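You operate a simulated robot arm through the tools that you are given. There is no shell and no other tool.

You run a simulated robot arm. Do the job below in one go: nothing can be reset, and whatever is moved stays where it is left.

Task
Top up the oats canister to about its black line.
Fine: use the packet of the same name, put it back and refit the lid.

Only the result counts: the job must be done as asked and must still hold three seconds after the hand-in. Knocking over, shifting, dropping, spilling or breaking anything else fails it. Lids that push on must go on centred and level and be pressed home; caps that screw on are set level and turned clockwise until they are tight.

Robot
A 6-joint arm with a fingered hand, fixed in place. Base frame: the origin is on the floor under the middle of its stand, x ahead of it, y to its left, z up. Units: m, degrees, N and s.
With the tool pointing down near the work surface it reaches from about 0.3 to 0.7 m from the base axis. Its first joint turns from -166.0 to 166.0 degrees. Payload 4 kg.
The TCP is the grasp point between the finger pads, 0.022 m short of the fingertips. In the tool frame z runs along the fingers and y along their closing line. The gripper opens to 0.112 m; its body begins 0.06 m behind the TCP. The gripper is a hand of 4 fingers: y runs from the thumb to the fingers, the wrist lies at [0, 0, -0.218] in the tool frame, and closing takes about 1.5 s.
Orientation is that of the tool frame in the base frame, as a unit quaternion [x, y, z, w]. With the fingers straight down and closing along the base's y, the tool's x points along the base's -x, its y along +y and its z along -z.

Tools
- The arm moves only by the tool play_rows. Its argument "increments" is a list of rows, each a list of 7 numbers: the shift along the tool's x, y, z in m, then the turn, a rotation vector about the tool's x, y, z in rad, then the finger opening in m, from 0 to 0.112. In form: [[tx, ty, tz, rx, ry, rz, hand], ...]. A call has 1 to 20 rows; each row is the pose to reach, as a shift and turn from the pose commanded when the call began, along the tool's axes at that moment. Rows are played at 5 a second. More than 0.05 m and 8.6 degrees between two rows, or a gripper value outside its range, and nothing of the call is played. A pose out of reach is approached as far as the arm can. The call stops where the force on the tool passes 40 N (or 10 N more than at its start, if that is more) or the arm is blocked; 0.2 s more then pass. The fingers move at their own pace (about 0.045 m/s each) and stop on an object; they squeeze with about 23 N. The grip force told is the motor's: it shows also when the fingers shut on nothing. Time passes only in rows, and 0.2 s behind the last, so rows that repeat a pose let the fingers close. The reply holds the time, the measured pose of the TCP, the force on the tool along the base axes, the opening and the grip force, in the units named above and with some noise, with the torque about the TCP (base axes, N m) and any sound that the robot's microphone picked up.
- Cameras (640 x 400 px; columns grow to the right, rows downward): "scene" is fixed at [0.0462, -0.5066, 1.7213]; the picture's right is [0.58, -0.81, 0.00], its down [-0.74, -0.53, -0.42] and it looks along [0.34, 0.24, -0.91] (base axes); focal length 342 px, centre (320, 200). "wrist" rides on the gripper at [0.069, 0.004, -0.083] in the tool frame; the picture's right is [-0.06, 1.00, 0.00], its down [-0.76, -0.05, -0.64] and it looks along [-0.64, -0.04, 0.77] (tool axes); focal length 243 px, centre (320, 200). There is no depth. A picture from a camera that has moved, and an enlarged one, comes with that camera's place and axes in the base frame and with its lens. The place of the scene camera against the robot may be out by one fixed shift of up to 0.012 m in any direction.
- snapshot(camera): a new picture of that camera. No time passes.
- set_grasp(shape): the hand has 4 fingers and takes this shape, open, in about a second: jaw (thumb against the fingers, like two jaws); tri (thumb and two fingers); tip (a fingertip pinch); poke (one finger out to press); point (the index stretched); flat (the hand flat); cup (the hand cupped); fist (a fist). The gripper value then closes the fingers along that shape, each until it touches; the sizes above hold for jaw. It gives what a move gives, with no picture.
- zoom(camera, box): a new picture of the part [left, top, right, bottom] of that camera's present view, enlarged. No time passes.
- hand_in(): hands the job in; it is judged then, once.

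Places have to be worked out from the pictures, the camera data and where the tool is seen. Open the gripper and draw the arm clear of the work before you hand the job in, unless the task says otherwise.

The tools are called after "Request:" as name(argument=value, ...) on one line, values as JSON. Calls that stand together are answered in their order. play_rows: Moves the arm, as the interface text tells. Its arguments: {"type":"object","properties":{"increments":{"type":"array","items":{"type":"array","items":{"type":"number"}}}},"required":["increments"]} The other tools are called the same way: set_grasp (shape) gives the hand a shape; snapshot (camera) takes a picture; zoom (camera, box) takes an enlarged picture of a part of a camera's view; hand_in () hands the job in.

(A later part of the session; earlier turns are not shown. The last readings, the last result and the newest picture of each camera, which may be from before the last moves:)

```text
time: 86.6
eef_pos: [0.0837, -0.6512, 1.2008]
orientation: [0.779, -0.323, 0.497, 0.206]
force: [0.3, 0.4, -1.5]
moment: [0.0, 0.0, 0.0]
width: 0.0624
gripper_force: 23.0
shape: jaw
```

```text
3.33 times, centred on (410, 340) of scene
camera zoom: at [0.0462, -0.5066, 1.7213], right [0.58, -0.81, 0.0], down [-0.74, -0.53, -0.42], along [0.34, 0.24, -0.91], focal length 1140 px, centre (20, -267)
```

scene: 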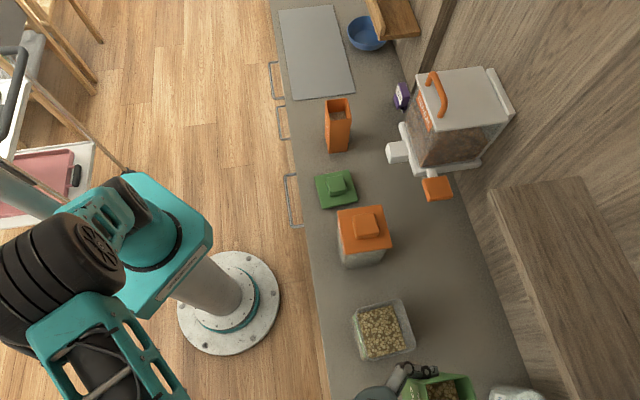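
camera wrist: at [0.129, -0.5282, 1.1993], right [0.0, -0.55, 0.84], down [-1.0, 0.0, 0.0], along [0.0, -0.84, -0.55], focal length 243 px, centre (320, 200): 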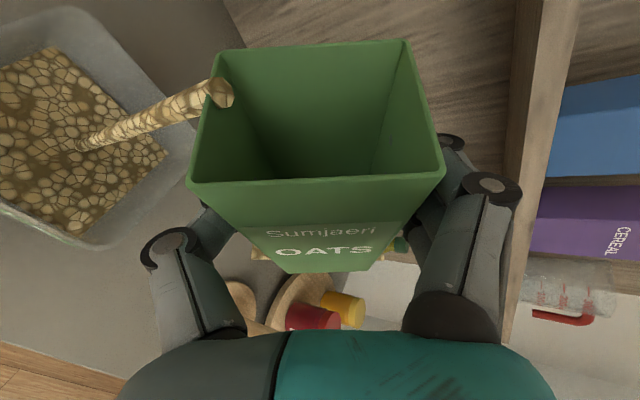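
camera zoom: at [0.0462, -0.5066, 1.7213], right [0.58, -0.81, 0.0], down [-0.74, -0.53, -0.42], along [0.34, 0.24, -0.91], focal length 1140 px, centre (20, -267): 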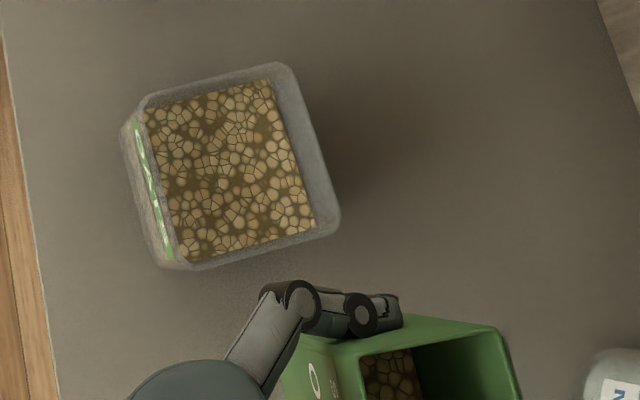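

Upright again with no spill. I'll return to the viewing spot to compare the level with the line.

Request:
play_rows(increments=[[-0.0152, 0.018, -0.0326, 0, 0, 0, 0.05], [-0.0304, 0.036, -0.0652, 0, 0, 0, 0.05], [-0.0457, 0.054, -0.0979, 0, 0, 0, 0.05], [-0.0609, 0.072, -0.1305, 0, 0, 0, 0.05], [-0.0761, 0.09, -0.1631, 0, 0, 0, 0.05], [-0.1078, 0.09, -0.1483, 0, 0, 0, 0.05], [-0.1395, 0.09, -0.1335, 0, 0, 0, 0.05], [-0.1712, 0.09, -0.1187, 0, 0, 0, 0.05], [-0.2029, 0.09, -0.1039, 0, 0, 0, 0.05], [-0.2029, 0.09, -0.1039, 0, 0, 0, 0.05]])

Request:
zoom(camera="wrist", box=[90, 90, 210, 165])

Request:
zoom(camera="wrist", box=[20, 0, 220, 190])

```text
time: 88.8
eef_pos: [-0.1082, -0.5887, 1.0597]
orientation: [0.778, -0.323, 0.497, 0.208]
force: [-0.4, 0.8, -1.7]
moment: [0.01, 0.02, 0.02]
width: 0.062
gripper_force: 22.6
shape: jaw
```

```text
5.33 times, centred on (150, 128) of wrist
camera zoom: at [-0.1419, -0.5584, 1.1569], right [-0.72, -0.69, -0.06], down [-0.61, 0.67, -0.42], along [0.33, -0.27, -0.9], focal length 1294 px, centre (1227, 587)
```

zoom: 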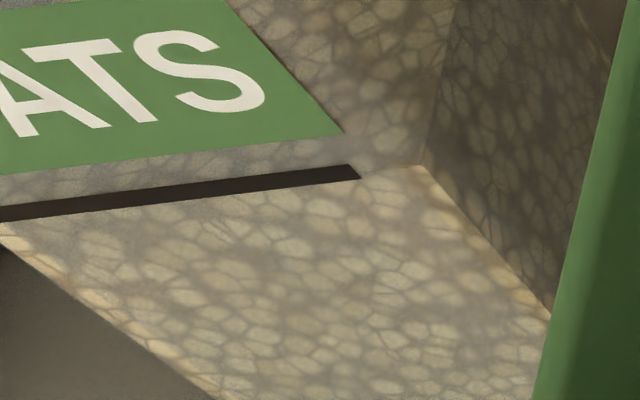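

```text
2.11 times, centred on (120, 95) of wrist
camera zoom: at [-0.1419, -0.5584, 1.1569], right [-0.72, -0.69, -0.06], down [-0.61, 0.67, -0.42], along [0.33, -0.27, -0.9], focal length 511 px, centre (741, 421)
```

zoom: 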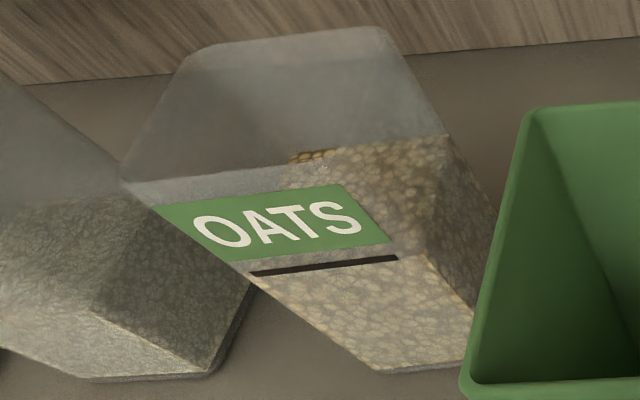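

The level is now ≈0.9765, within ~2.5 mm of the line's centre. One more equally small pour should bring it right to the line, so I'll go back to the pouring spot.

Request:
play_rows(increments=[[0.0317, 0, -0.0148, 0, 0, 0, 0.05], [0.0634, 0, -0.0296, 0, 0, 0, 0.05], [0.0951, 0, -0.0444, 0, 0, 0, 0.05], [0.1268, 0, -0.0592, 0, 0, 0, 0.05], [0.142, -0.018, -0.0266, 0, 0, 0, 0.05], [0.1572, -0.036, 0.006, 0, 0, 0, 0.05], [0.1725, -0.054, 0.0387, 0, 0, 0, 0.05], [0.1877, -0.072, 0.0713, 0, 0, 0, 0.05], [0.2029, -0.09, 0.1039, 0, 0, 0, 0.05], [0.2029, -0.09, 0.1039, 0, 0, 0, 0.05]])

```text
time: 91.0
eef_pos: [0.0831, -0.6515, 1.201]
orientation: [0.779, -0.323, 0.496, 0.207]
force: [0.0, -1.0, -1.1]
moment: [0.01, 0.02, 0.0]
width: 0.062
gripper_force: 22.8
shape: jaw
```

In place. I'll do one measured pour: roll to 71.5° over the mouth, hold 0.6 s, and roll straight back.

Request:
play_rows(increments=[[-0.0071, -0.0079, 0.0048, 0, 0, -0.14, 0.05], [-0.0141, -0.0159, 0.0096, 0, 0, -0.28, 0.05], [-0.0212, -0.0238, 0.0144, 0, 0, -0.42, 0.05], [-0.0282, -0.0317, 0.0192, 0, 0, -0.56, 0.05], [-0.0353, -0.0396, 0.024, 0, 0, -0.7, 0.05], [-0.0423, -0.0476, 0.0288, 0, 0, -0.84, 0.05], [-0.0494, -0.0555, 0.0336, 0, 0, -0.98, 0.05], [-0.0494, -0.0555, 0.0336, 0, 0, -1.117, 0.05], [-0.0494, -0.0555, 0.0336, 0, 0, -1.248, 0.05], [-0.0494, -0.0555, 0.0336, 0, 0, -1.248, 0.05], [-0.0494, -0.0555, 0.0336, 0, 0, -1.248, 0.05], [-0.0494, -0.0555, 0.0336, 0, 0, -1.248, 0.05], [-0.0494, -0.0555, 0.0336, 0, 0, -1.103, 0.05], [-0.0494, -0.0555, 0.0336, 0, 0, -0.958, 0.05], [-0.0423, -0.0476, 0.0288, 0, 0, -0.813, 0.05], [-0.0353, -0.0396, 0.024, 0, 0, -0.668, 0.05], [-0.0282, -0.0317, 0.0192, 0, 0, -0.523, 0.05], [-0.0212, -0.0238, 0.0144, 0, 0, -0.378, 0.05], [-0.0141, -0.0159, 0.0096, 0, 0, -0.233, 0.05], [-0.0071, -0.0079, 0.0048, 0, 0, -0.088, 0.05]])

Request:
zoom(camera="scene", box=[320, 280, 500, 400])

```text
time: 95.2
eef_pos: [0.0892, -0.6453, 1.1918]
orientation: [0.792, -0.289, 0.487, 0.227]
force: [0.0, 0.2, -1.6]
moment: [0.0, 0.01, 0.01]
width: 0.0619
gripper_force: 23.0
shape: jaw
```

```text
3.33 times, centred on (410, 340) of scene
camera zoom: at [0.0462, -0.5066, 1.7213], right [0.58, -0.81, 0.0], down [-0.74, -0.53, -0.42], along [0.34, 0.24, -0.91], focal length 1140 px, centre (20, -267)
```

zoom: 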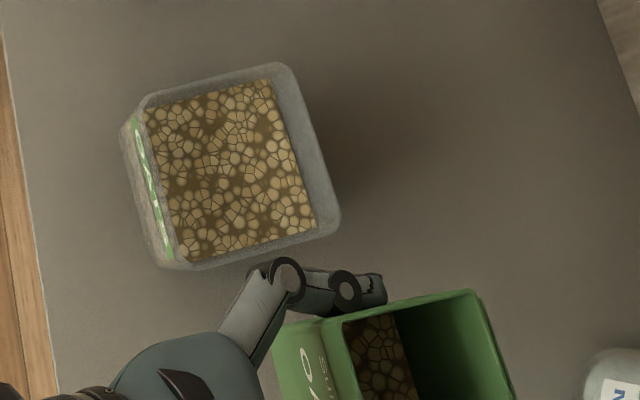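

No spill visible. I'll finish rolling upright and go to the viewing spot again.

Request:
play_rows(increments=[[0.0064, 0.0085, -0.0048, 0, 0, 0.088, 0.05], [-0.0103, 0.0251, -0.0374, 0, 0, 0.088, 0.05], [-0.027, 0.0417, -0.07, 0, 0, 0.088, 0.05], [-0.0438, 0.0582, -0.1027, 0, 0, 0.088, 0.05], [-0.0605, 0.0748, -0.1353, 0, 0, 0.088, 0.05], [-0.0773, 0.0914, -0.1679, 0, 0, 0.088, 0.05], [-0.1089, 0.0886, -0.1531, 0, 0, 0.088, 0.05], [-0.1405, 0.0858, -0.1383, 0, 0, 0.088, 0.05], [-0.172, 0.0831, -0.1235, 0, 0, 0.088, 0.05], [-0.2036, 0.0803, -0.1087, 0, 0, 0.088, 0.05], [-0.2036, 0.0803, -0.1087, 0, 0, 0.088, 0.05]])

Request:
zoom(camera="wrist", box=[90, 90, 210, 165])

Request:
zoom(camera="wrist", box=[20, 0, 220, 190])

```text
time: 97.6
eef_pos: [-0.1088, -0.5875, 1.0601]
orientation: [0.779, -0.321, 0.497, 0.206]
force: [-0.9, -0.6, -1.2]
moment: [0.03, 0.01, 0.0]
width: 0.0621
gripper_force: 23.0
shape: jaw
```

```text
5.33 times, centred on (150, 128) of wrist
camera zoom: at [-0.1432, -0.5567, 1.1575], right [-0.72, -0.69, -0.06], down [-0.61, 0.67, -0.42], along [0.33, -0.27, -0.9], focal length 1294 px, centre (1227, 587)
```

zoom: 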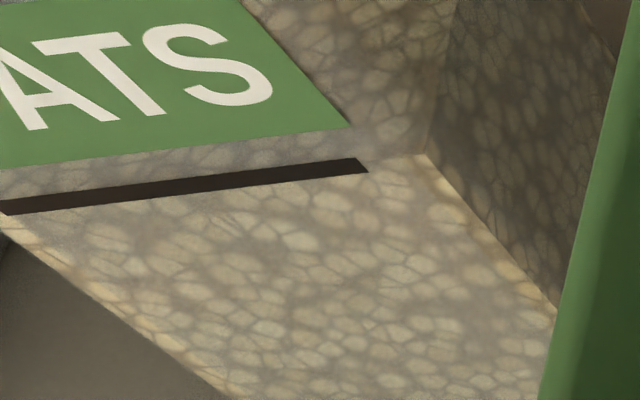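

```text
2.11 times, centred on (120, 95) of wrist
camera zoom: at [-0.1432, -0.5567, 1.1575], right [-0.72, -0.69, -0.06], down [-0.61, 0.67, -0.42], along [0.33, -0.27, -0.9], focal length 511 px, centre (741, 421)
```

zoom: 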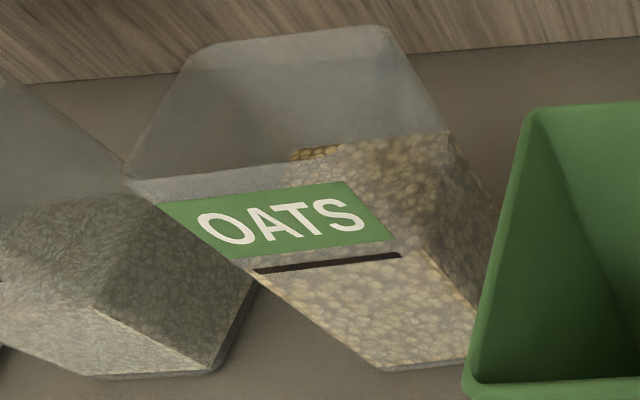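

The level is now ≈0.978 against the line at ≈0.979 — right at the black line. Now I'll take the packet back: first up and forward to the carrying lane.

Request:
play_rows(increments=[[0.0317, 0, -0.0148, 0, 0, 0, 0.05], [0.0634, 0, -0.0296, 0, 0, 0, 0.05], [0.0951, 0, -0.0444, 0, 0, 0, 0.05], [0.1268, 0, -0.0592, 0, 0, 0, 0.05], [0.1359, 0, -0.0634, 0, 0, 0, 0.05], [0.1511, -0.018, -0.0308, 0, 0, 0, 0.05], [0.1663, -0.036, 0.0018, 0, 0, 0, 0.05], [0.1815, -0.054, 0.0344, 0, 0, 0, 0.05], [0.1967, -0.072, 0.067, 0, 0, 0, 0.05], [0.212, -0.09, 0.0997, 0, 0, 0, 0.05], [0.212, -0.09, 0.0997, 0, 0, 0, 0.05]])

```text
time: 100.0
eef_pos: [0.082, -0.6497, 1.2097]
orientation: [0.779, -0.323, 0.496, 0.207]
force: [-0.1, -0.7, -0.7]
moment: [0.04, 0.01, 0.0]
width: 0.062
gripper_force: 23.2
shape: jaw
```

In the lane at z=1.21. Now the traverse back to above the packet's original place.

Request:
play_rows(increments=[[0.0012, -0.0401, 0.0025, 0, 0, 0, 0.05], [0.0023, -0.0802, 0.005, 0, 0, 0, 0.05], [0.0035, -0.1203, 0.0075, 0, 0, 0, 0.05], [0.0047, -0.1604, 0.01, 0, 0, 0, 0.05], [0.0059, -0.2005, 0.0125, 0, 0, 0, 0.05], [0.007, -0.2406, 0.015, 0, 0, 0, 0.05], [0.0082, -0.2807, 0.0175, 0, 0, 0, 0.05], [0.0094, -0.3208, 0.02, 0, 0, 0, 0.05], [0.0105, -0.3609, 0.0225, 0, 0, 0, 0.05], [0.0117, -0.4014, 0.025, 0, 0, 0, 0.05], [0.0102, -0.4417, 0.0217, 0, 0, 0, 0.05], [0.0086, -0.482, 0.0184, 0, 0, 0, 0.05], [0.0071, -0.5223, 0.015, 0, 0, 0, 0.05], [0.0055, -0.5626, 0.0117, 0, 0, 0, 0.05], [0.004, -0.6029, 0.0084, 0, 0, 0, 0.05], [0.0024, -0.6432, 0.0051, 0, 0, 0, 0.05], [0.0009, -0.6835, 0.0018, 0, 0, 0, 0.05], [-0.0007, -0.7238, -0.0016, 0, 0, 0, 0.05], [-0.0023, -0.7641, -0.0049, 0, 0, 0, 0.05], [-0.0023, -0.7641, -0.0049, 0, 0, 0, 0.05]])

Request:
snapshot(camera="wrist")

Request:
snapshot(camera="scene")

```text
time: 104.2
eef_pos: [0.6182, -0.1075, 1.2096]
orientation: [0.779, -0.322, 0.497, 0.207]
force: [-0.4, 0.7, -1.1]
moment: [0.02, 0.0, 0.0]
width: 0.0617
gripper_force: 23.6
shape: jaw
```

```text
taken
camera wrist: at [0.5832, -0.0769, 1.3069], right [-0.72, -0.69, -0.06], down [-0.61, 0.67, -0.42], along [0.33, -0.27, -0.9], focal length 243 px, centre (320, 200)
```

wrist: 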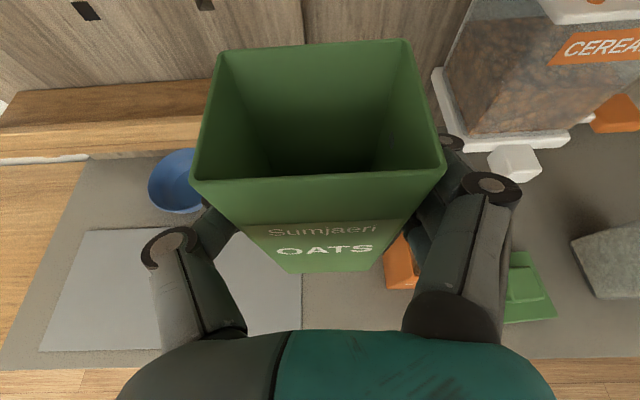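

```text
taken
```

scene: 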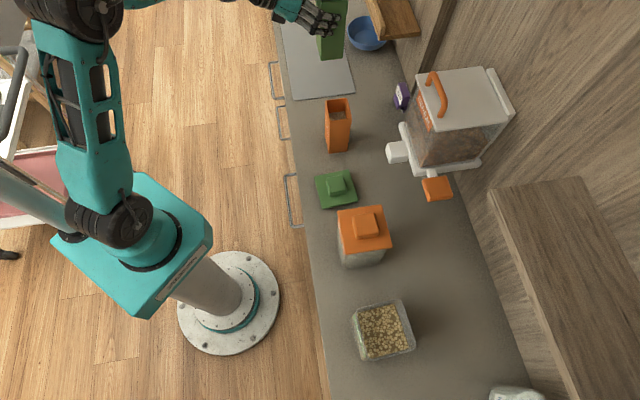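

The packet is above its original spot (within 2 mm, which I correct). I'll lower it to just above the counter.

Request:
play_rows(increments=[[-0.0333, -0.0018, 0.0142, 0, 0, 0, 0.05], [-0.0662, -0.0018, 0.0296, 0, 0, 0, 0.05], [-0.099, -0.0018, 0.0449, 0, 0, 0, 0.05], [-0.1319, -0.0018, 0.0602, 0, 0, 0, 0.05], [-0.1648, -0.0018, 0.0756, 0, 0, 0, 0.05], [-0.1885, -0.0018, 0.0866, 0, 0, 0, 0.05], [-0.1976, -0.0018, 0.0909, 0, 0, 0, 0.05], [-0.1976, -0.0018, 0.0909, 0, 0, 0, 0.05]])

Request:
snapshot(camera="wrist")

Request:
zoom(camera="scene", box=[250, 40, 410, 170])

```text
time: 106.0
eef_pos: [0.6181, -0.1068, 0.9934]
orientation: [0.779, -0.323, 0.497, 0.207]
force: [-0.3, 0.2, -1.4]
moment: [0.01, -0.03, 0.0]
width: 0.0614
gripper_force: 22.9
shape: jaw
```

```text
taken
camera wrist: at [0.5847, -0.0754, 1.0899], right [-0.72, -0.69, -0.06], down [-0.61, 0.67, -0.42], along [0.33, -0.27, -0.9], focal length 243 px, centre (320, 200)
```

wrist: 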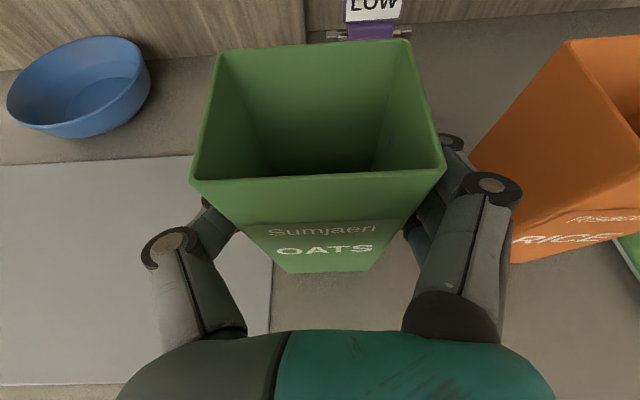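

```text
3.08 times, centred on (330, 105) of scene
camera zoom: at [0.0462, -0.5066, 1.7213], right [0.58, -0.81, 0.0], down [-0.74, -0.53, -0.42], along [0.34, 0.24, -0.91], focal length 1053 px, centre (289, 492)
```

zoom: 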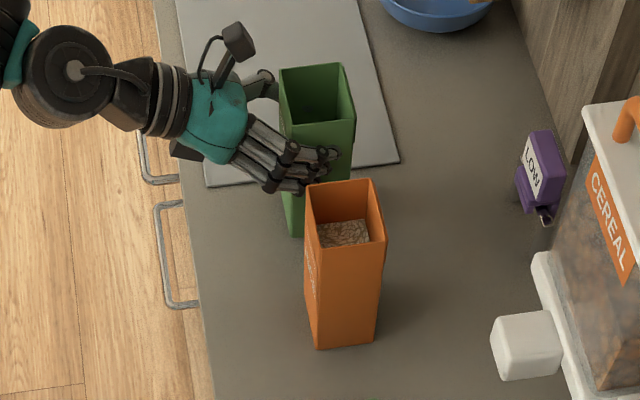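

The packet hangs just above the counter. I'll check for any slip or tilt in the grip by zooming on its outline.

Request:
zoom(camera="wrist", box=[170, 20, 470, 290])

```text
1.48 times, centred on (320, 155) of wrist
camera zoom: at [0.5847, -0.0754, 1.0899], right [-0.72, -0.69, -0.06], down [-0.61, 0.67, -0.42], along [0.33, -0.27, -0.9], focal length 359 px, centre (320, 267)
```

zoom: 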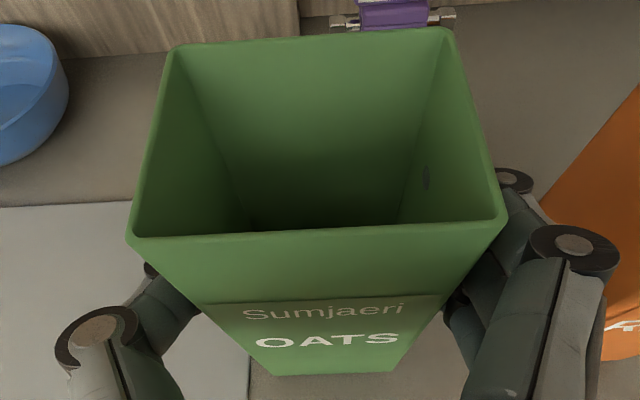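

Only a tiny (~1–2°) shift in the grip. I'll lower in 2 mm steps until it touches the counter.

Request:
play_rows(increments=[[-0.0018, 0, 0.0008, 0, 0, 0, 0.05], [-0.0036, 0, 0.0017, 0, 0, 0, 0.05], [-0.0054, 0, 0.0025, 0, 0, 0, 0.05]])

```text
time: 106.8
eef_pos: [0.6203, -0.106, 0.9865]
orientation: [0.779, -0.323, 0.497, 0.207]
force: [0.0, 0.3, -1.7]
moment: [0.02, -0.03, 0.0]
width: 0.0618
gripper_force: 22.9
shape: jaw
```

Request:
play_rows(increments=[[-0.0009, 0, 0.0004, 0, 0, 0, 0.05], [-0.0018, 0, 0.0008, 0, 0, 0, 0.05]])

```text
time: 107.4
eef_pos: [0.62, -0.1052, 0.9856]
orientation: [0.778, -0.322, 0.498, 0.206]
force: [-1.1, 1.4, 6.7]
moment: [-0.11, 0.08, -0.06]
width: 0.0614
gripper_force: 23.2
shape: jaw
```

Contact with the counter (+6.7 N) at the original height. I'll ease off a millimetre and open the fingers.

Request:
play_rows(increments=[[0.0009, 0, -0.0004, 0, 0, 0, 0.05], [0.0009, 0, -0.0004, 0, 0, 0, 0.065], [0.0009, 0, -0.0004, 0, 0, 0, 0.075], [0.0009, 0, -0.0004, 0, 0, 0, 0.085], [0.0009, 0, -0.0004, 0, 0, 0, 0.095], [0.0009, 0, -0.0004, 0, 0, 0, 0.095], [0.0009, 0, -0.0004, 0, 0, 0, 0.095], [0.0009, 0, -0.0004, 0, 0, 0, 0.095]])

Request:
snapshot(camera="wrist")

Request:
zoom(camera="scene", box=[250, 40, 410, 170])

```text
time: 109.2
eef_pos: [0.6191, -0.1047, 0.9851]
orientation: [0.778, -0.322, 0.497, 0.206]
force: [-0.8, -0.1, 0.2]
moment: [-0.02, 0.01, 0.01]
width: 0.0947
gripper_force: 0.1
shape: jaw
```

```text
taken
camera wrist: at [0.5854, -0.0746, 1.0823], right [-0.72, -0.69, -0.06], down [-0.61, 0.67, -0.42], along [0.33, -0.27, -0.9], focal length 243 px, centre (320, 200)
```

wrist: 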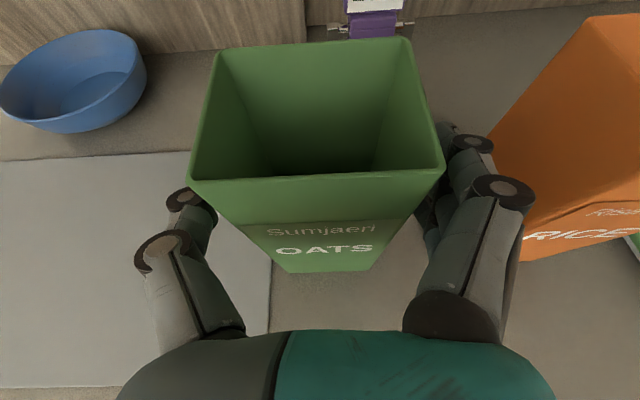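

```text
3.08 times, centred on (330, 105) of scene
camera zoom: at [0.0462, -0.5066, 1.7213], right [0.58, -0.81, 0.0], down [-0.74, -0.53, -0.42], along [0.34, 0.24, -0.91], focal length 1053 px, centre (289, 492)
```

zoom: 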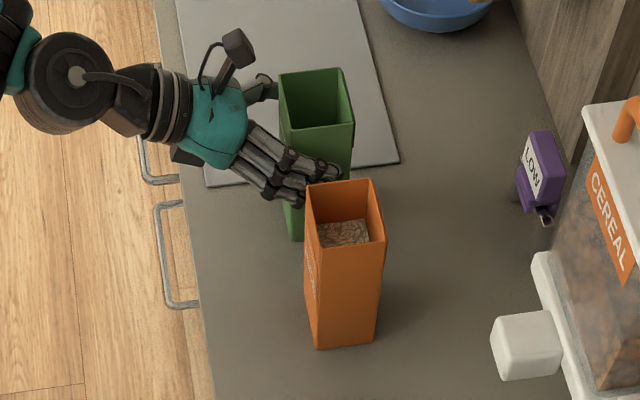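

The packet stands free where it was. I'll withdraw backwards along the finger direction.

Request:
play_rows(increments=[[0, 0, -0.015, 0, 0, 0, 0.095], [0, 0, -0.03, 0, 0, 0, 0.095], [0, 0, -0.05, 0, 0, 0, 0.095], [0, 0, -0.07, 0, 0, 0, 0.095], [0, 0, -0.09, 0, 0, 0, 0.095], [0, 0, -0.09, 0, 0, 0, 0.095]])

Request:
snapshot(camera="wrist")

```text
time: 110.6
eef_pos: [0.5628, -0.0476, 1.023]
orientation: [0.779, -0.322, 0.497, 0.207]
force: [0.3, -1.2, 0.7]
moment: [-0.03, 0.02, 0.01]
width: 0.0946
gripper_force: 0.0
shape: jaw
```

```text
taken
camera wrist: at [0.5275, -0.017, 1.1205], right [-0.72, -0.69, -0.06], down [-0.61, 0.67, -0.42], along [0.33, -0.27, -0.9], focal length 243 px, centre (320, 200)
```

wrist: 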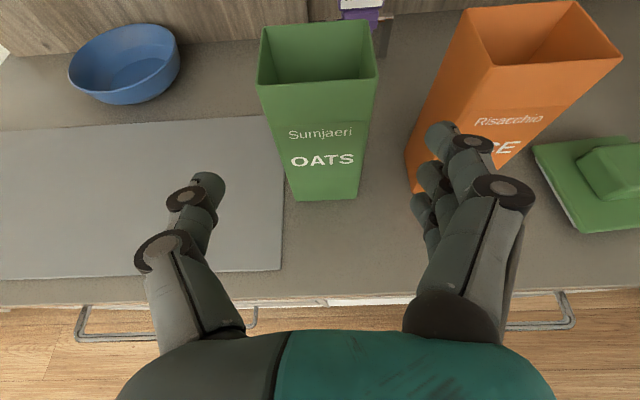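

The oats packet is back in place. Next the lid: I'll rise, move toward it and bring the tool vertical.

Request:
play_rows(increments=[[0.0408, 0, -0.019, 0, -0.1, 0, 0.09], [0.0815, 0, -0.038, 0, -0.22, 0, 0.085], [0.1223, 0, -0.0571, 0, -0.36, 0, 0.085], [0.1631, 0.02, -0.0761, 0, -0.5, 0, 0.085], [0.1673, 0.06, -0.067, 0, -0.64, 0, 0.085], [0.1716, 0.1, -0.058, 0, -0.78, 0, 0.085], [0.1716, 0.14, -0.058, 0, -0.92, 0, 0.085], [0.1716, 0.18, -0.058, 0, -1.06, 0, 0.085], [0.1716, 0.22, -0.058, 0, -1.134, 0, 0.085], [0.1716, 0.22, -0.058, 0, -1.134, 0, 0.085]])

```text
time: 112.8
eef_pos: [0.4192, -0.2167, 1.2047]
orientation: [0.924, -0.382, 0.0, 0.002]
force: [-0.1, 0.0, 0.2]
moment: [-0.02, 0.04, 0.04]
width: 0.0856
gripper_force: 0.1
shape: jaw
```

Tool vertical at z=1.205. I'll unwind the half turn (negative direction) so the hand is in the same orientation that held the lid, while moving over the lid.

Request:
play_rows(increments=[[0.0023, 0.003, 0, 0, 0, -0.148, 0.085], [0.0046, 0.006, 0, 0, 0, -0.296, 0.085], [0.0069, 0.0091, 0, 0, 0, -0.444, 0.085], [0.0092, 0.0121, 0, 0, 0, -0.592, 0.085], [0.0115, 0.0151, 0, 0, 0, -0.74, 0.085], [0.0138, 0.0182, 0, 0, 0, -0.888, 0.085], [0.0161, 0.0212, 0, 0, 0, -1.036, 0.085], [0.0184, 0.0242, 0, 0, 0, -1.184, 0.085], [0.0207, 0.0272, 0, 0, 0, -1.332, 0.085], [0.023, 0.0303, 0, 0, 0, -1.48, 0.085], [0.0253, 0.0333, 0, 0, 0, -1.628, 0.085], [0.0276, 0.0363, 0, 0, 0, -1.776, 0.085], [0.0299, 0.0393, 0, 0, 0, -1.924, 0.085], [0.0322, 0.0424, 0, 0, 0, -2.072, 0.085], [0.0345, 0.0454, 0, 0, 0, -2.22, 0.085], [0.0368, 0.0484, 0, 0, 0, -2.368, 0.085], [0.0391, 0.0514, 0, 0, 0, -2.516, 0.085], [0.0414, 0.0545, 0, 0, 0, -2.664, 0.085], [0.0437, 0.0575, 0, 0, 0, -2.812, 0.085], [0.046, 0.0605, 0, 0, 0, -2.96, 0.085]])

```text
time: 117.0
eef_pos: [0.4104, -0.2918, 1.2042]
orientation: [0.465, 0.885, 0.001, 0.001]
force: [-0.2, -0.1, -0.3]
moment: [-0.02, 0.0, -0.01]
width: 0.0853
gripper_force: 0.1
shape: jaw
```

Unwound to within 14°. I'll finish the yaw (139°), then descend to z≈0.98 above the lid and check alignment.

Request:
play_rows(increments=[[0.0002, -0.0006, 0, 0, 0, -0.127, 0.085], [0.0004, -0.0012, 0, 0, 0, -0.253, 0.085], [0.0004, -0.0012, 0.045, 0, 0, -0.253, 0.085], [0.0004, -0.0012, 0.09, 0, 0, -0.253, 0.085], [0.0004, -0.0012, 0.135, 0, 0, -0.253, 0.085], [0.0004, -0.0012, 0.18, 0, 0, -0.253, 0.085], [0.0004, -0.0012, 0.224, 0, 0, -0.253, 0.085], [0.0004, -0.0012, 0.224, 0, 0, -0.253, 0.085]])

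Request:
snapshot(camera="wrist")

```text
time: 118.8
eef_pos: [0.408, -0.2908, 0.9792]
orientation: [0.349, 0.937, -0.001, 0.001]
force: [-0.3, -0.5, -0.3]
moment: [0.01, 0.0, -0.02]
width: 0.0854
gripper_force: 0.0
shape: jaw
```

```text
taken
camera wrist: at [0.3596, -0.2418, 1.061], right [0.7, 0.71, 0.0], down [0.55, -0.54, 0.64], along [0.46, -0.45, -0.77], focal length 243 px, centre (320, 200)
```

wrist: 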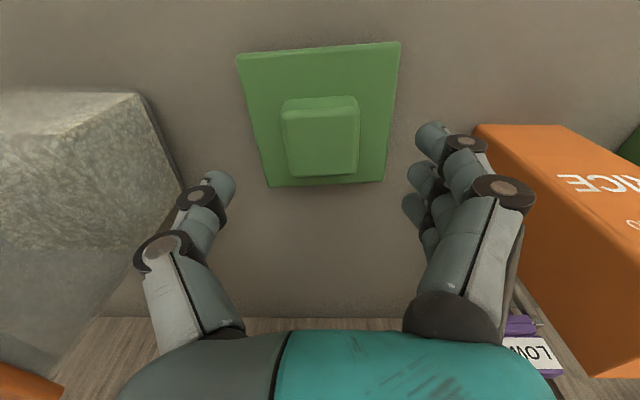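

The knob is centred laterally. I'll descend to the earlier grip height (z≈0.9345) and compare the lid's outline with the picture taken when I held it before.

Request:
play_rows(increments=[[0, 0, 0.018, 0, 0, 0, 0.085], [0, 0, 0.034, 0, 0, 0, 0.085], [0, 0, 0.0435, 0, 0, 0, 0.085], [0, 0, 0.0435, 0, 0, 0, 0.085]])

Request:
snapshot(camera="wrist")

Request:
zoom(camera="wrist", box=[190, 40, 430, 240])

```text
time: 119.8
eef_pos: [0.4084, -0.2932, 0.9357]
orientation: [0.35, 0.937, -0.002, 0.0]
force: [-0.4, 0.5, 0.4]
moment: [0.0, -0.02, 0.02]
width: 0.0851
gripper_force: 0.0
shape: jaw
```

```text
taken
camera wrist: at [0.3604, -0.2436, 1.0182], right [0.7, 0.71, 0.0], down [0.55, -0.54, 0.64], along [0.46, -0.45, -0.77], focal length 243 px, centre (320, 200)
```

wrist: 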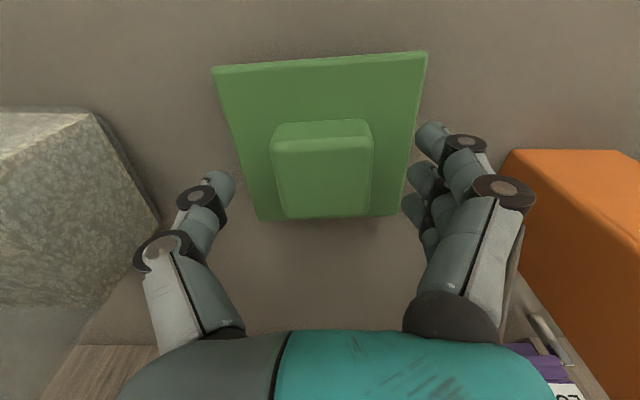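

```text
2.00 times, centred on (310, 140) of wrist
camera zoom: at [0.3604, -0.2436, 1.0182], right [0.7, 0.71, 0.0], down [0.55, -0.54, 0.64], along [0.46, -0.45, -0.77], focal length 485 px, centre (340, 320)
```

zoom: 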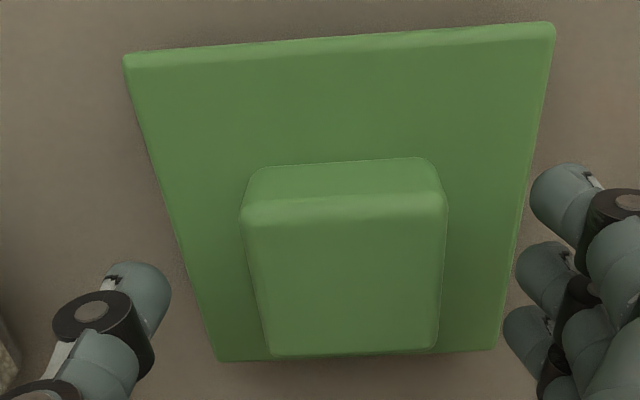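

Compared with the earlier held picture, the lid appears ~9 px right and ~5 px up, i.e. my hand is about 4 mm left and 2 mm forward of the old grip. I'll correct that and compare again.

Request:
play_rows(increments=[[0.001, 0.002, 0.0006, 0, 0, 0, 0.085], [0.0018, 0.0042, 0.0012, 0, 0, 0, 0.085], [0.0018, 0.0042, 0.0012, 0, 0, 0, 0.085]])

Request:
snapshot(camera="wrist")

```text
time: 120.6
eef_pos: [0.4116, -0.2887, 0.9343]
orientation: [0.349, 0.937, -0.001, 0.0]
force: [0.4, 0.2, -0.5]
moment: [0.01, -0.02, -0.01]
width: 0.0854
gripper_force: 0.2
shape: jaw
```

```text
taken
camera wrist: at [0.3624, -0.2388, 1.0169], right [0.7, 0.71, 0.0], down [0.55, -0.54, 0.64], along [0.46, -0.45, -0.77], focal length 243 px, centre (320, 200)
```

wrist: 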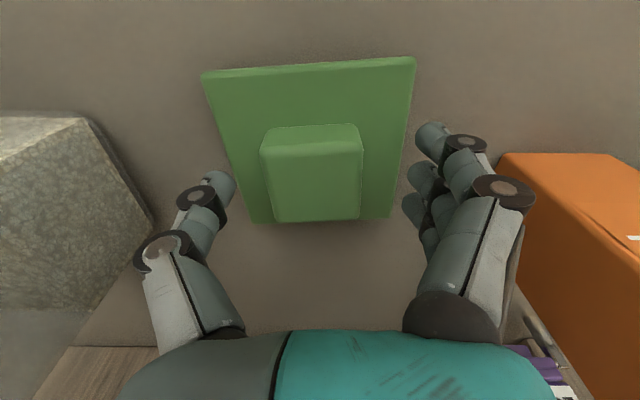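

The outline now matches the earlier held picture within a pixel. Closing on the knob.

Request:
play_rows(increments=[[0, 0, 0, 0, 0, 0, 0.07], [0, 0, 0, 0, 0, 0, 0.05], [0, 0, 0, 0, 0, 0, 0.03], [0, 0, 0, 0, 0, 0, 0.03], [0, 0, 0, 0, 0, 0, 0.03], [0, 0, 0, 0, 0, 0, 0.03], [0, 0, 0, 0, 0, 0, 0.03], [0, 0, 0, 0, 0, 0, 0.03]])

Request:
snapshot(camera="wrist")

```text
time: 122.4
eef_pos: [0.4114, -0.2885, 0.9328]
orientation: [0.349, 0.937, -0.001, 0.001]
force: [-0.8, 0.3, -1.1]
moment: [0.0, -0.02, -0.01]
width: 0.0421
gripper_force: 23.0
shape: jaw
```

```text
taken
camera wrist: at [0.3624, -0.2388, 1.0169], right [0.7, 0.71, 0.0], down [0.55, -0.54, 0.64], along [0.46, -0.45, -0.77], focal length 243 px, centre (320, 200)
```

wrist: 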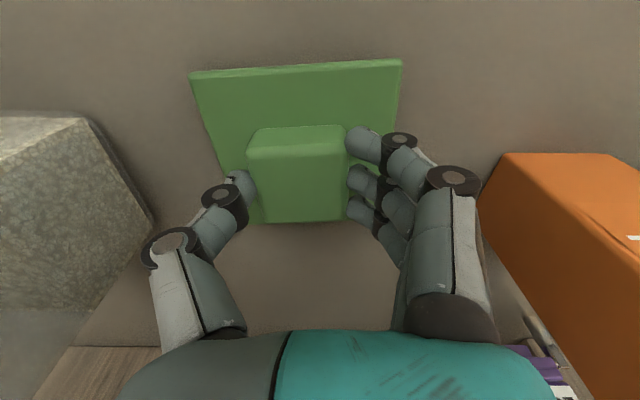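

Closing pushed the free lid about 6 mm sideways in the hand (it's now ~6 mm further toward the thumb than in the first grip), so I'll offset the hand by +6 mm when refitting. First lift and carry it at z≈1.19 to above the canister.

Request:
play_rows(increments=[[0, 0, -0.03, 0, 0, 0, 0.03], [0, 0, -0.07, 0, 0, 0, 0.03], [0, 0, -0.115, 0, 0, 0, 0.03], [0, 0, -0.16, 0, 0, 0, 0.03], [0, 0, -0.205, 0, 0, 0, 0.03], [0, 0, -0.25, 0, 0, 0, 0.03], [0.0008, -0.0411, -0.257, 0, 0, 0, 0.03], [0.0016, -0.0823, -0.257, 0, 0, 0, 0.03], [0.0024, -0.1234, -0.257, 0, 0, 0, 0.03], [0.0032, -0.1646, -0.257, 0, 0, 0, 0.03], [0.0041, -0.2057, -0.257, 0, 0, 0, 0.03], [0.0049, -0.2469, -0.257, 0, 0, 0, 0.03], [0.0057, -0.288, -0.257, 0, 0, 0, 0.03], [0.0065, -0.3292, -0.257, 0, 0, 0, 0.03], [0.0073, -0.3703, -0.257, 0, 0, 0, 0.03], [0.0073, -0.3703, -0.257, 0, 0, 0, 0.03]])

Request:
snapshot(camera="wrist")

```text
time: 125.8
eef_pos: [0.162, -0.5609, 1.1917]
orientation: [0.35, 0.937, -0.001, 0.0]
force: [0.1, -0.1, -0.2]
moment: [0.03, -0.02, 0.0]
width: 0.0419
gripper_force: 23.1
shape: jaw
```

```text
taken
camera wrist: at [0.113, -0.5116, 1.2738], right [0.7, 0.71, 0.0], down [0.55, -0.54, 0.64], along [0.46, -0.45, -0.77], focal length 243 px, centre (320, 200)
```

wrist: 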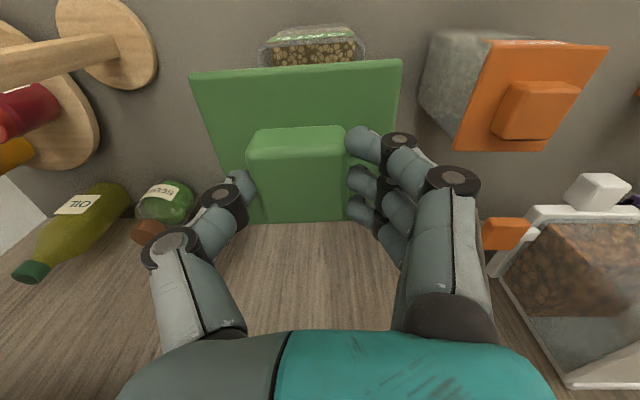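

The lid is held level above the canister. I'll zoom in to compare the lid edges with the canister rim below.

Request:
zoom(camera="wrist", box=[180, 10, 420, 150])

Request:
zoom(camera="wrist", box=[180, 110, 420, 250])

```text
2.67 times, centred on (300, 80) of wrist
camera zoom: at [0.113, -0.5116, 1.2738], right [0.7, 0.71, 0.0], down [0.55, -0.54, 0.64], along [0.46, -0.45, -0.77], focal length 647 px, centre (373, 520)
```

zoom: 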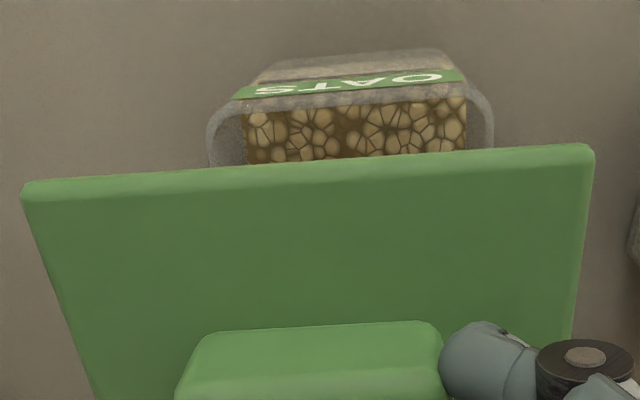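

```text
2.67 times, centred on (300, 180) of wrist
camera zoom: at [0.113, -0.5116, 1.2738], right [0.7, 0.71, 0.0], down [0.55, -0.54, 0.64], along [0.46, -0.45, -0.77], focal length 647 px, centre (373, 253)
```

zoom: 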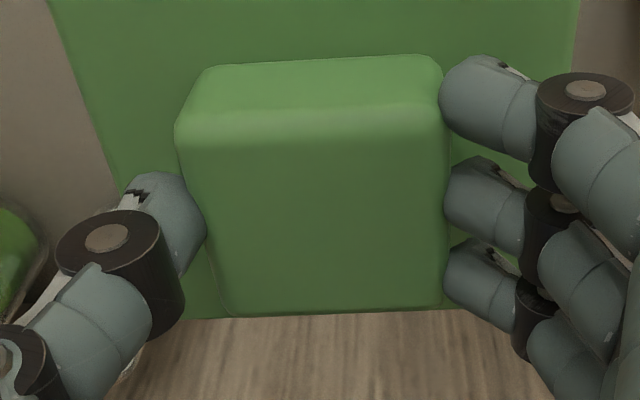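

From this picture the lid centre is ~2.7 mm left and ~2 mm short (toward me) of the canister's centre. I'll correct that and come down to z≈1.124 for a closer check.

Request:
play_rows(increments=[[-0.001, 0.0014, 0.02, 0, 0, 0, 0.03], [-0.002, 0.0027, 0.045, 0, 0, 0, 0.03], [-0.002, 0.0027, 0.067, 0, 0, 0, 0.03], [-0.002, 0.0027, 0.067, 0, 0, 0, 0.03]])

Request:
snapshot(camera="wrist")

Request:
zoom(camera="wrist", box=[180, 10, 420, 150])

```text
time: 126.8
eef_pos: [0.1653, -0.5598, 1.1246]
orientation: [0.349, 0.937, -0.001, 0.0]
force: [0.6, 0.6, -1.7]
moment: [-0.03, 0.01, -0.04]
width: 0.0424
gripper_force: 23.5
shape: jaw
```

```text
taken
camera wrist: at [0.1168, -0.5103, 1.2063], right [0.7, 0.71, 0.0], down [0.55, -0.54, 0.64], along [0.46, -0.45, -0.77], focal length 243 px, centre (320, 200)
```

wrist: 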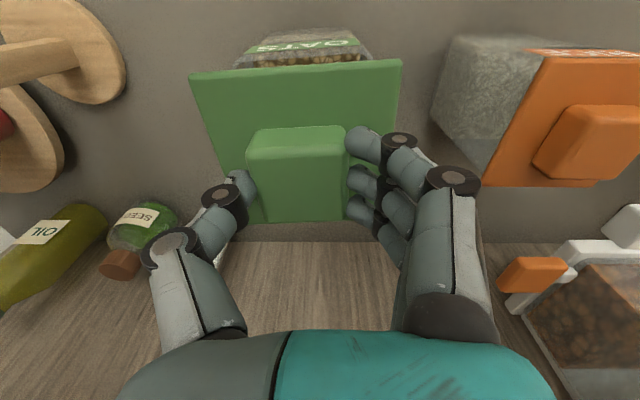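

```text
2.67 times, centred on (300, 80) of wrist
camera zoom: at [0.1168, -0.5103, 1.2063], right [0.7, 0.71, 0.0], down [0.55, -0.54, 0.64], along [0.46, -0.45, -0.77], focal length 647 px, centre (373, 520)
```

zoom: 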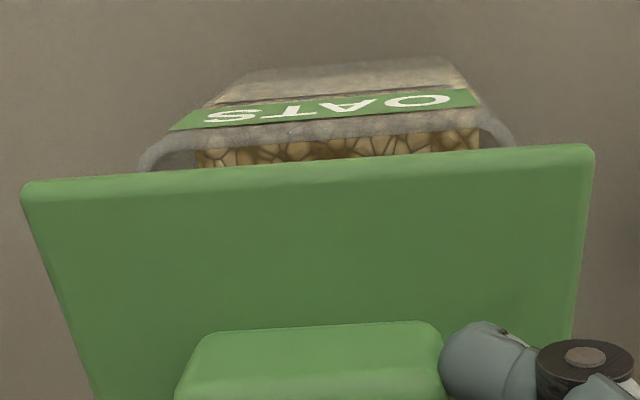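

The lid now sits laterally within about half a millimetre of the canister's centre, and the depth matches the seated pose I recorded. I'll lower to just above the rim.

Request:
play_rows(increments=[[0, 0, 0.012, 0, 0, 0, 0.03], [0, 0, 0.024, 0, 0, 0, 0.03], [0, 0, 0.034, 0, 0, 0, 0.03], [0, 0, 0.034, 0, 0, 0, 0.03]])

Request:
snapshot(camera="wrist")

Request:
zoom(camera="wrist", box=[180, 10, 420, 150])

```text
time: 127.8
eef_pos: [0.1653, -0.5613, 1.0914]
orientation: [0.349, 0.937, -0.001, 0.001]
force: [-0.4, 0.6, -0.9]
moment: [0.03, 0.01, -0.02]
width: 0.0423
gripper_force: 22.7
shape: jaw
```

```text
taken
camera wrist: at [0.1174, -0.5113, 1.1724], right [0.7, 0.71, 0.0], down [0.55, -0.54, 0.64], along [0.46, -0.45, -0.77], focal length 243 px, centre (320, 200)
```

wrist: 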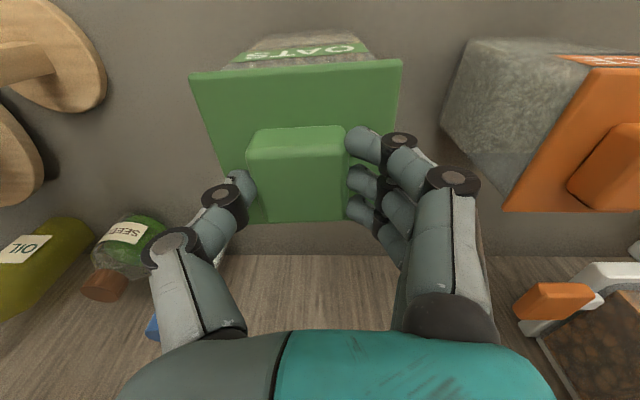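

```text
2.67 times, centred on (300, 80) of wrist
camera zoom: at [0.1174, -0.5113, 1.1724], right [0.7, 0.71, 0.0], down [0.55, -0.54, 0.64], along [0.46, -0.45, -0.77], focal length 647 px, centre (373, 520)
```

zoom: 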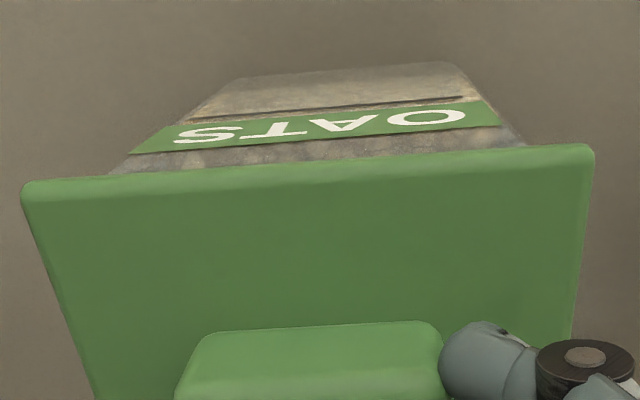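

Centred, with the lid just above the rim. I'll lower further in small steps, watching the force.

Request:
play_rows(increments=[[0, 0, 0.003, 0, 0, 0, 0.03], [0, 0, 0.006, 0, 0, 0, 0.03], [0, 0, 0.009, 0, 0, 0, 0.03]])

```text
time: 128.6
eef_pos: [0.1668, -0.5628, 1.0831]
orientation: [0.349, 0.937, -0.002, 0.0]
force: [-0.3, -0.4, -1.0]
moment: [0.02, 0.0, 0.01]
width: 0.042
gripper_force: 23.2
shape: jaw
```

Request:
play_rows(increments=[[0, 0, 0.002, 0, 0, 0, 0.03], [0, 0, 0.004, 0, 0, 0, 0.03]])

```text
time: 129.2
eef_pos: [0.1672, -0.563, 1.0776]
orientation: [0.349, 0.937, -0.001, 0.001]
force: [0.3, 0.2, -1.3]
moment: [0.02, 0.03, 0.02]
width: 0.0421
gripper_force: 23.2
shape: jaw
```

No contact force yet at z=1.078, about 3 mm above the seated height. I'll look once more before seating it.

Request:
snapshot(camera="wrist")

Request:
zoom(camera="wrist", box=[180, 10, 420, 150])

Request:
zoom(camera="scene", box=[310, 270, 450, 390])

```text
taken
camera wrist: at [0.1178, -0.5122, 1.1601], right [0.7, 0.71, 0.0], down [0.55, -0.54, 0.64], along [0.46, -0.45, -0.77], focal length 243 px, centre (320, 200)
```

wrist: 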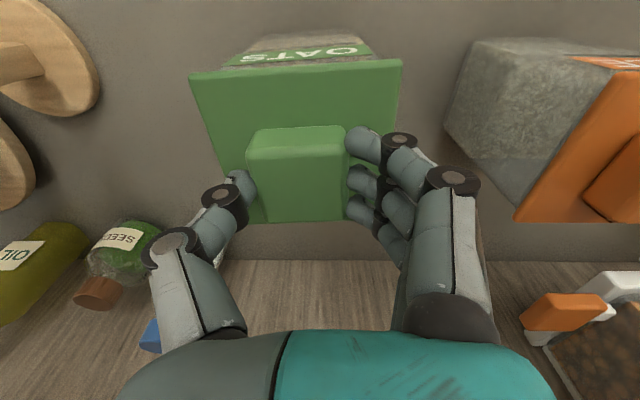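

```text
2.67 times, centred on (300, 80) of wrist
camera zoom: at [0.1178, -0.5122, 1.1601], right [0.7, 0.71, 0.0], down [0.55, -0.54, 0.64], along [0.46, -0.45, -0.77], focal length 647 px, centre (373, 520)
```

zoom: 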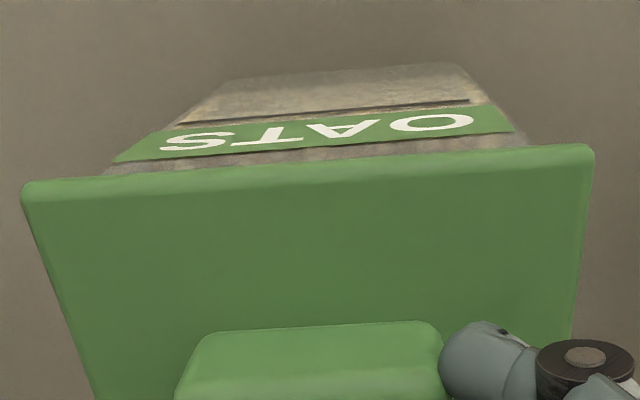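

```text
3.33 times, centred on (380, 330) of scene
camera zoom: at [0.0462, -0.5066, 1.7213], right [0.58, -0.81, 0.0], down [-0.74, -0.53, -0.42], along [0.34, 0.24, -0.91], focal length 1140 px, centre (120, -233)
```

zoom: 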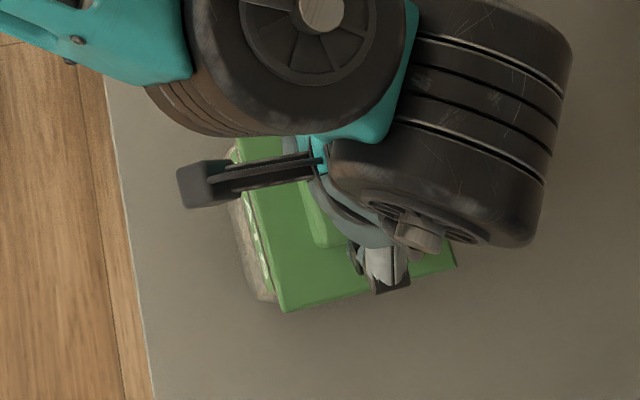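

The lid overlaps the canister evenly and matches the earlier seated picture. I'll nudge 0.7 mm and lower to seat it, watching force.

Request:
play_rows(increments=[[0, 0.0007, 0.001, 0, 0, 0, 0.03], [0, 0.0007, 0.002, 0, 0, 0, 0.03], [0, 0.0007, 0.003, 0, 0, 0, 0.03]])

```text
time: 130.0
eef_pos: [0.1668, -0.5624, 1.0748]
orientation: [0.349, 0.937, -0.001, 0.001]
force: [-0.2, 0.2, -1.3]
moment: [-0.02, 0.02, 0.01]
width: 0.0423
gripper_force: 22.5
shape: jaw
```

No contact yet at the earlier seated height (within noise). Continuing in 1 mm steps.

Request:
play_rows(increments=[[0, 0, 0.001, 0, 0, 0, 0.03], [0, 0, 0.002, 0, 0, 0, 0.03]])

```text
time: 130.6
eef_pos: [0.1669, -0.5616, 1.0737]
orientation: [0.35, 0.937, -0.001, 0.002]
force: [-0.7, -0.1, 3.8]
moment: [-0.04, 0.05, 0.02]
width: 0.0423
gripper_force: 22.8
shape: jaw
```

Contact at z≈1.0737, which is the seated height. Now I press it home by pushing a few millimetres further and watching force and height.

Request:
play_rows(increments=[[0, 0, 0.001, 0, 0, 0, 0.03], [0, 0, 0.002, 0, 0, 0, 0.03], [0, 0, 0.003, 0, 0, 0, 0.03], [0, 0, 0.004, 0, 0, 0, 0.03]])

Request:
snapshot(camera="wrist")

```text
time: 131.6
eef_pos: [0.1659, -0.5608, 1.0723]
orientation: [0.349, 0.937, -0.003, 0.003]
force: [1.7, 2.4, 35.4]
moment: [-0.18, 0.18, -0.02]
width: 0.0425
gripper_force: 23.0
shape: jaw
```

```text
taken
camera wrist: at [0.1179, -0.5117, 1.1535], right [0.7, 0.71, 0.0], down [0.55, -0.53, 0.65], along [0.46, -0.46, -0.76], focal length 243 px, centre (320, 200)
```

wrist: 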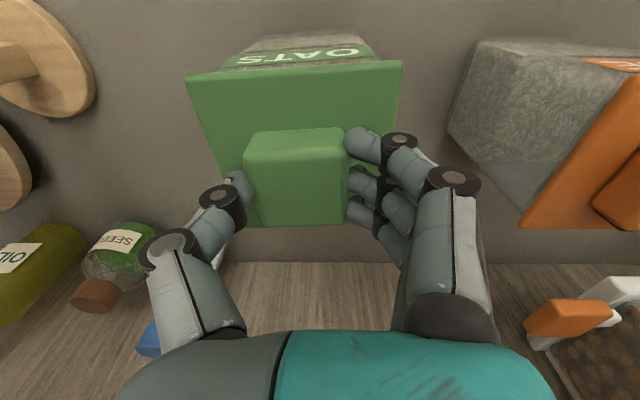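

35 N pressed with the lid hardly moving, so it is bottomed. I'll relax the push, open the hand, and rise to inspect the lid's seating.

Request:
play_rows(increments=[[0, 0, -0.002, 0, 0, 0, 0.03], [0, 0, -0.004, 0, 0, 0, 0.03], [0, 0, -0.004, 0, 0, 0, 0.05], [0, 0, -0.004, 0, 0, 0, 0.085], [0, 0, -0.004, 0, 0, 0, 0.085], [0, 0, -0.004, 0, 0, 0, 0.085], [0, 0, -0.004, 0, 0, 0, 0.085], [0, 0, -0.015, 0, 0, 0, 0.085], [0, 0, -0.035, 0, 0, 0, 0.085], [0, 0, -0.075, 0, 0, 0, 0.09], [0, 0, -0.115, 0, 0, 0, 0.1], [0, 0, -0.13, 0, 0, 0, 0.112], [0, 0, -0.13, 0, 0, 0, 0.112]])

Request:
snapshot(camera="wrist")

Request:
zoom(camera="wrist", box=[240, 20, 400, 160])

```text
time: 134.4
eef_pos: [0.1655, -0.5626, 1.2014]
orientation: [0.349, 0.937, -0.001, 0.001]
force: [0.8, -0.2, -0.6]
moment: [0.02, 0.0, -0.02]
width: 0.1118
gripper_force: 0.0
shape: jaw
```

```text
taken
camera wrist: at [0.1172, -0.5115, 1.2828], right [0.7, 0.71, 0.0], down [0.55, -0.54, 0.64], along [0.46, -0.45, -0.77], focal length 243 px, centre (320, 200)
```

wrist: 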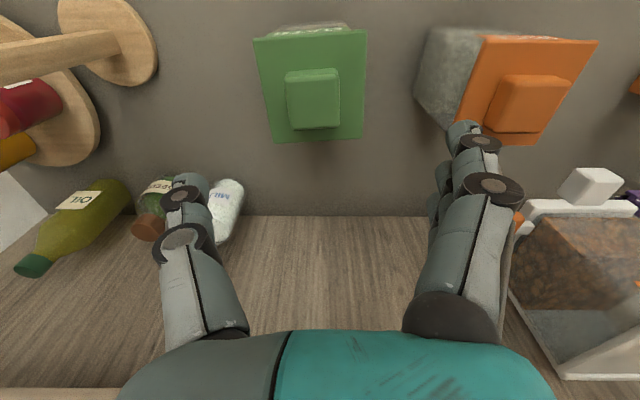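

```text
2.86 times, centred on (320, 90) of wrist
camera zoom: at [0.1172, -0.5115, 1.2828], right [0.7, 0.71, 0.0], down [0.55, -0.54, 0.64], along [0.46, -0.45, -0.77], focal length 693 px, centre (320, 514)
```

zoom: 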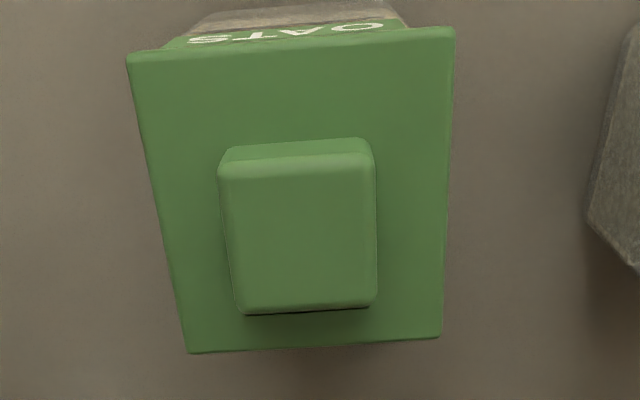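

The lid looks square, same size and yaw as at the start. I'll go to the earlier low front viewpoint to check that it is level, pressed down and centred.

Request:
play_rows(increments=[[0.0314, -0.0015, 0.0, 0, 0, 0.018, 0.112], [0.0629, -0.003, 0.0, 0, 0, 0.036, 0.112], [0.0943, -0.0045, 0.02, 0, 0, 0.054, 0.112], [0.1257, -0.006, 0.05, 0, 0, 0.0716, 0.112], [0.1257, -0.006, 0.05, 0, 0, 0.0716, 0.112]])

```text
time: 135.6
eef_pos: [0.0661, -0.4843, 1.1492]
orientation: [0.382, 0.924, -0.001, 0.001]
force: [-0.4, 0.0, 0.4]
moment: [-0.04, -0.04, -0.02]
width: 0.1118
gripper_force: 0.0
shape: jaw
```

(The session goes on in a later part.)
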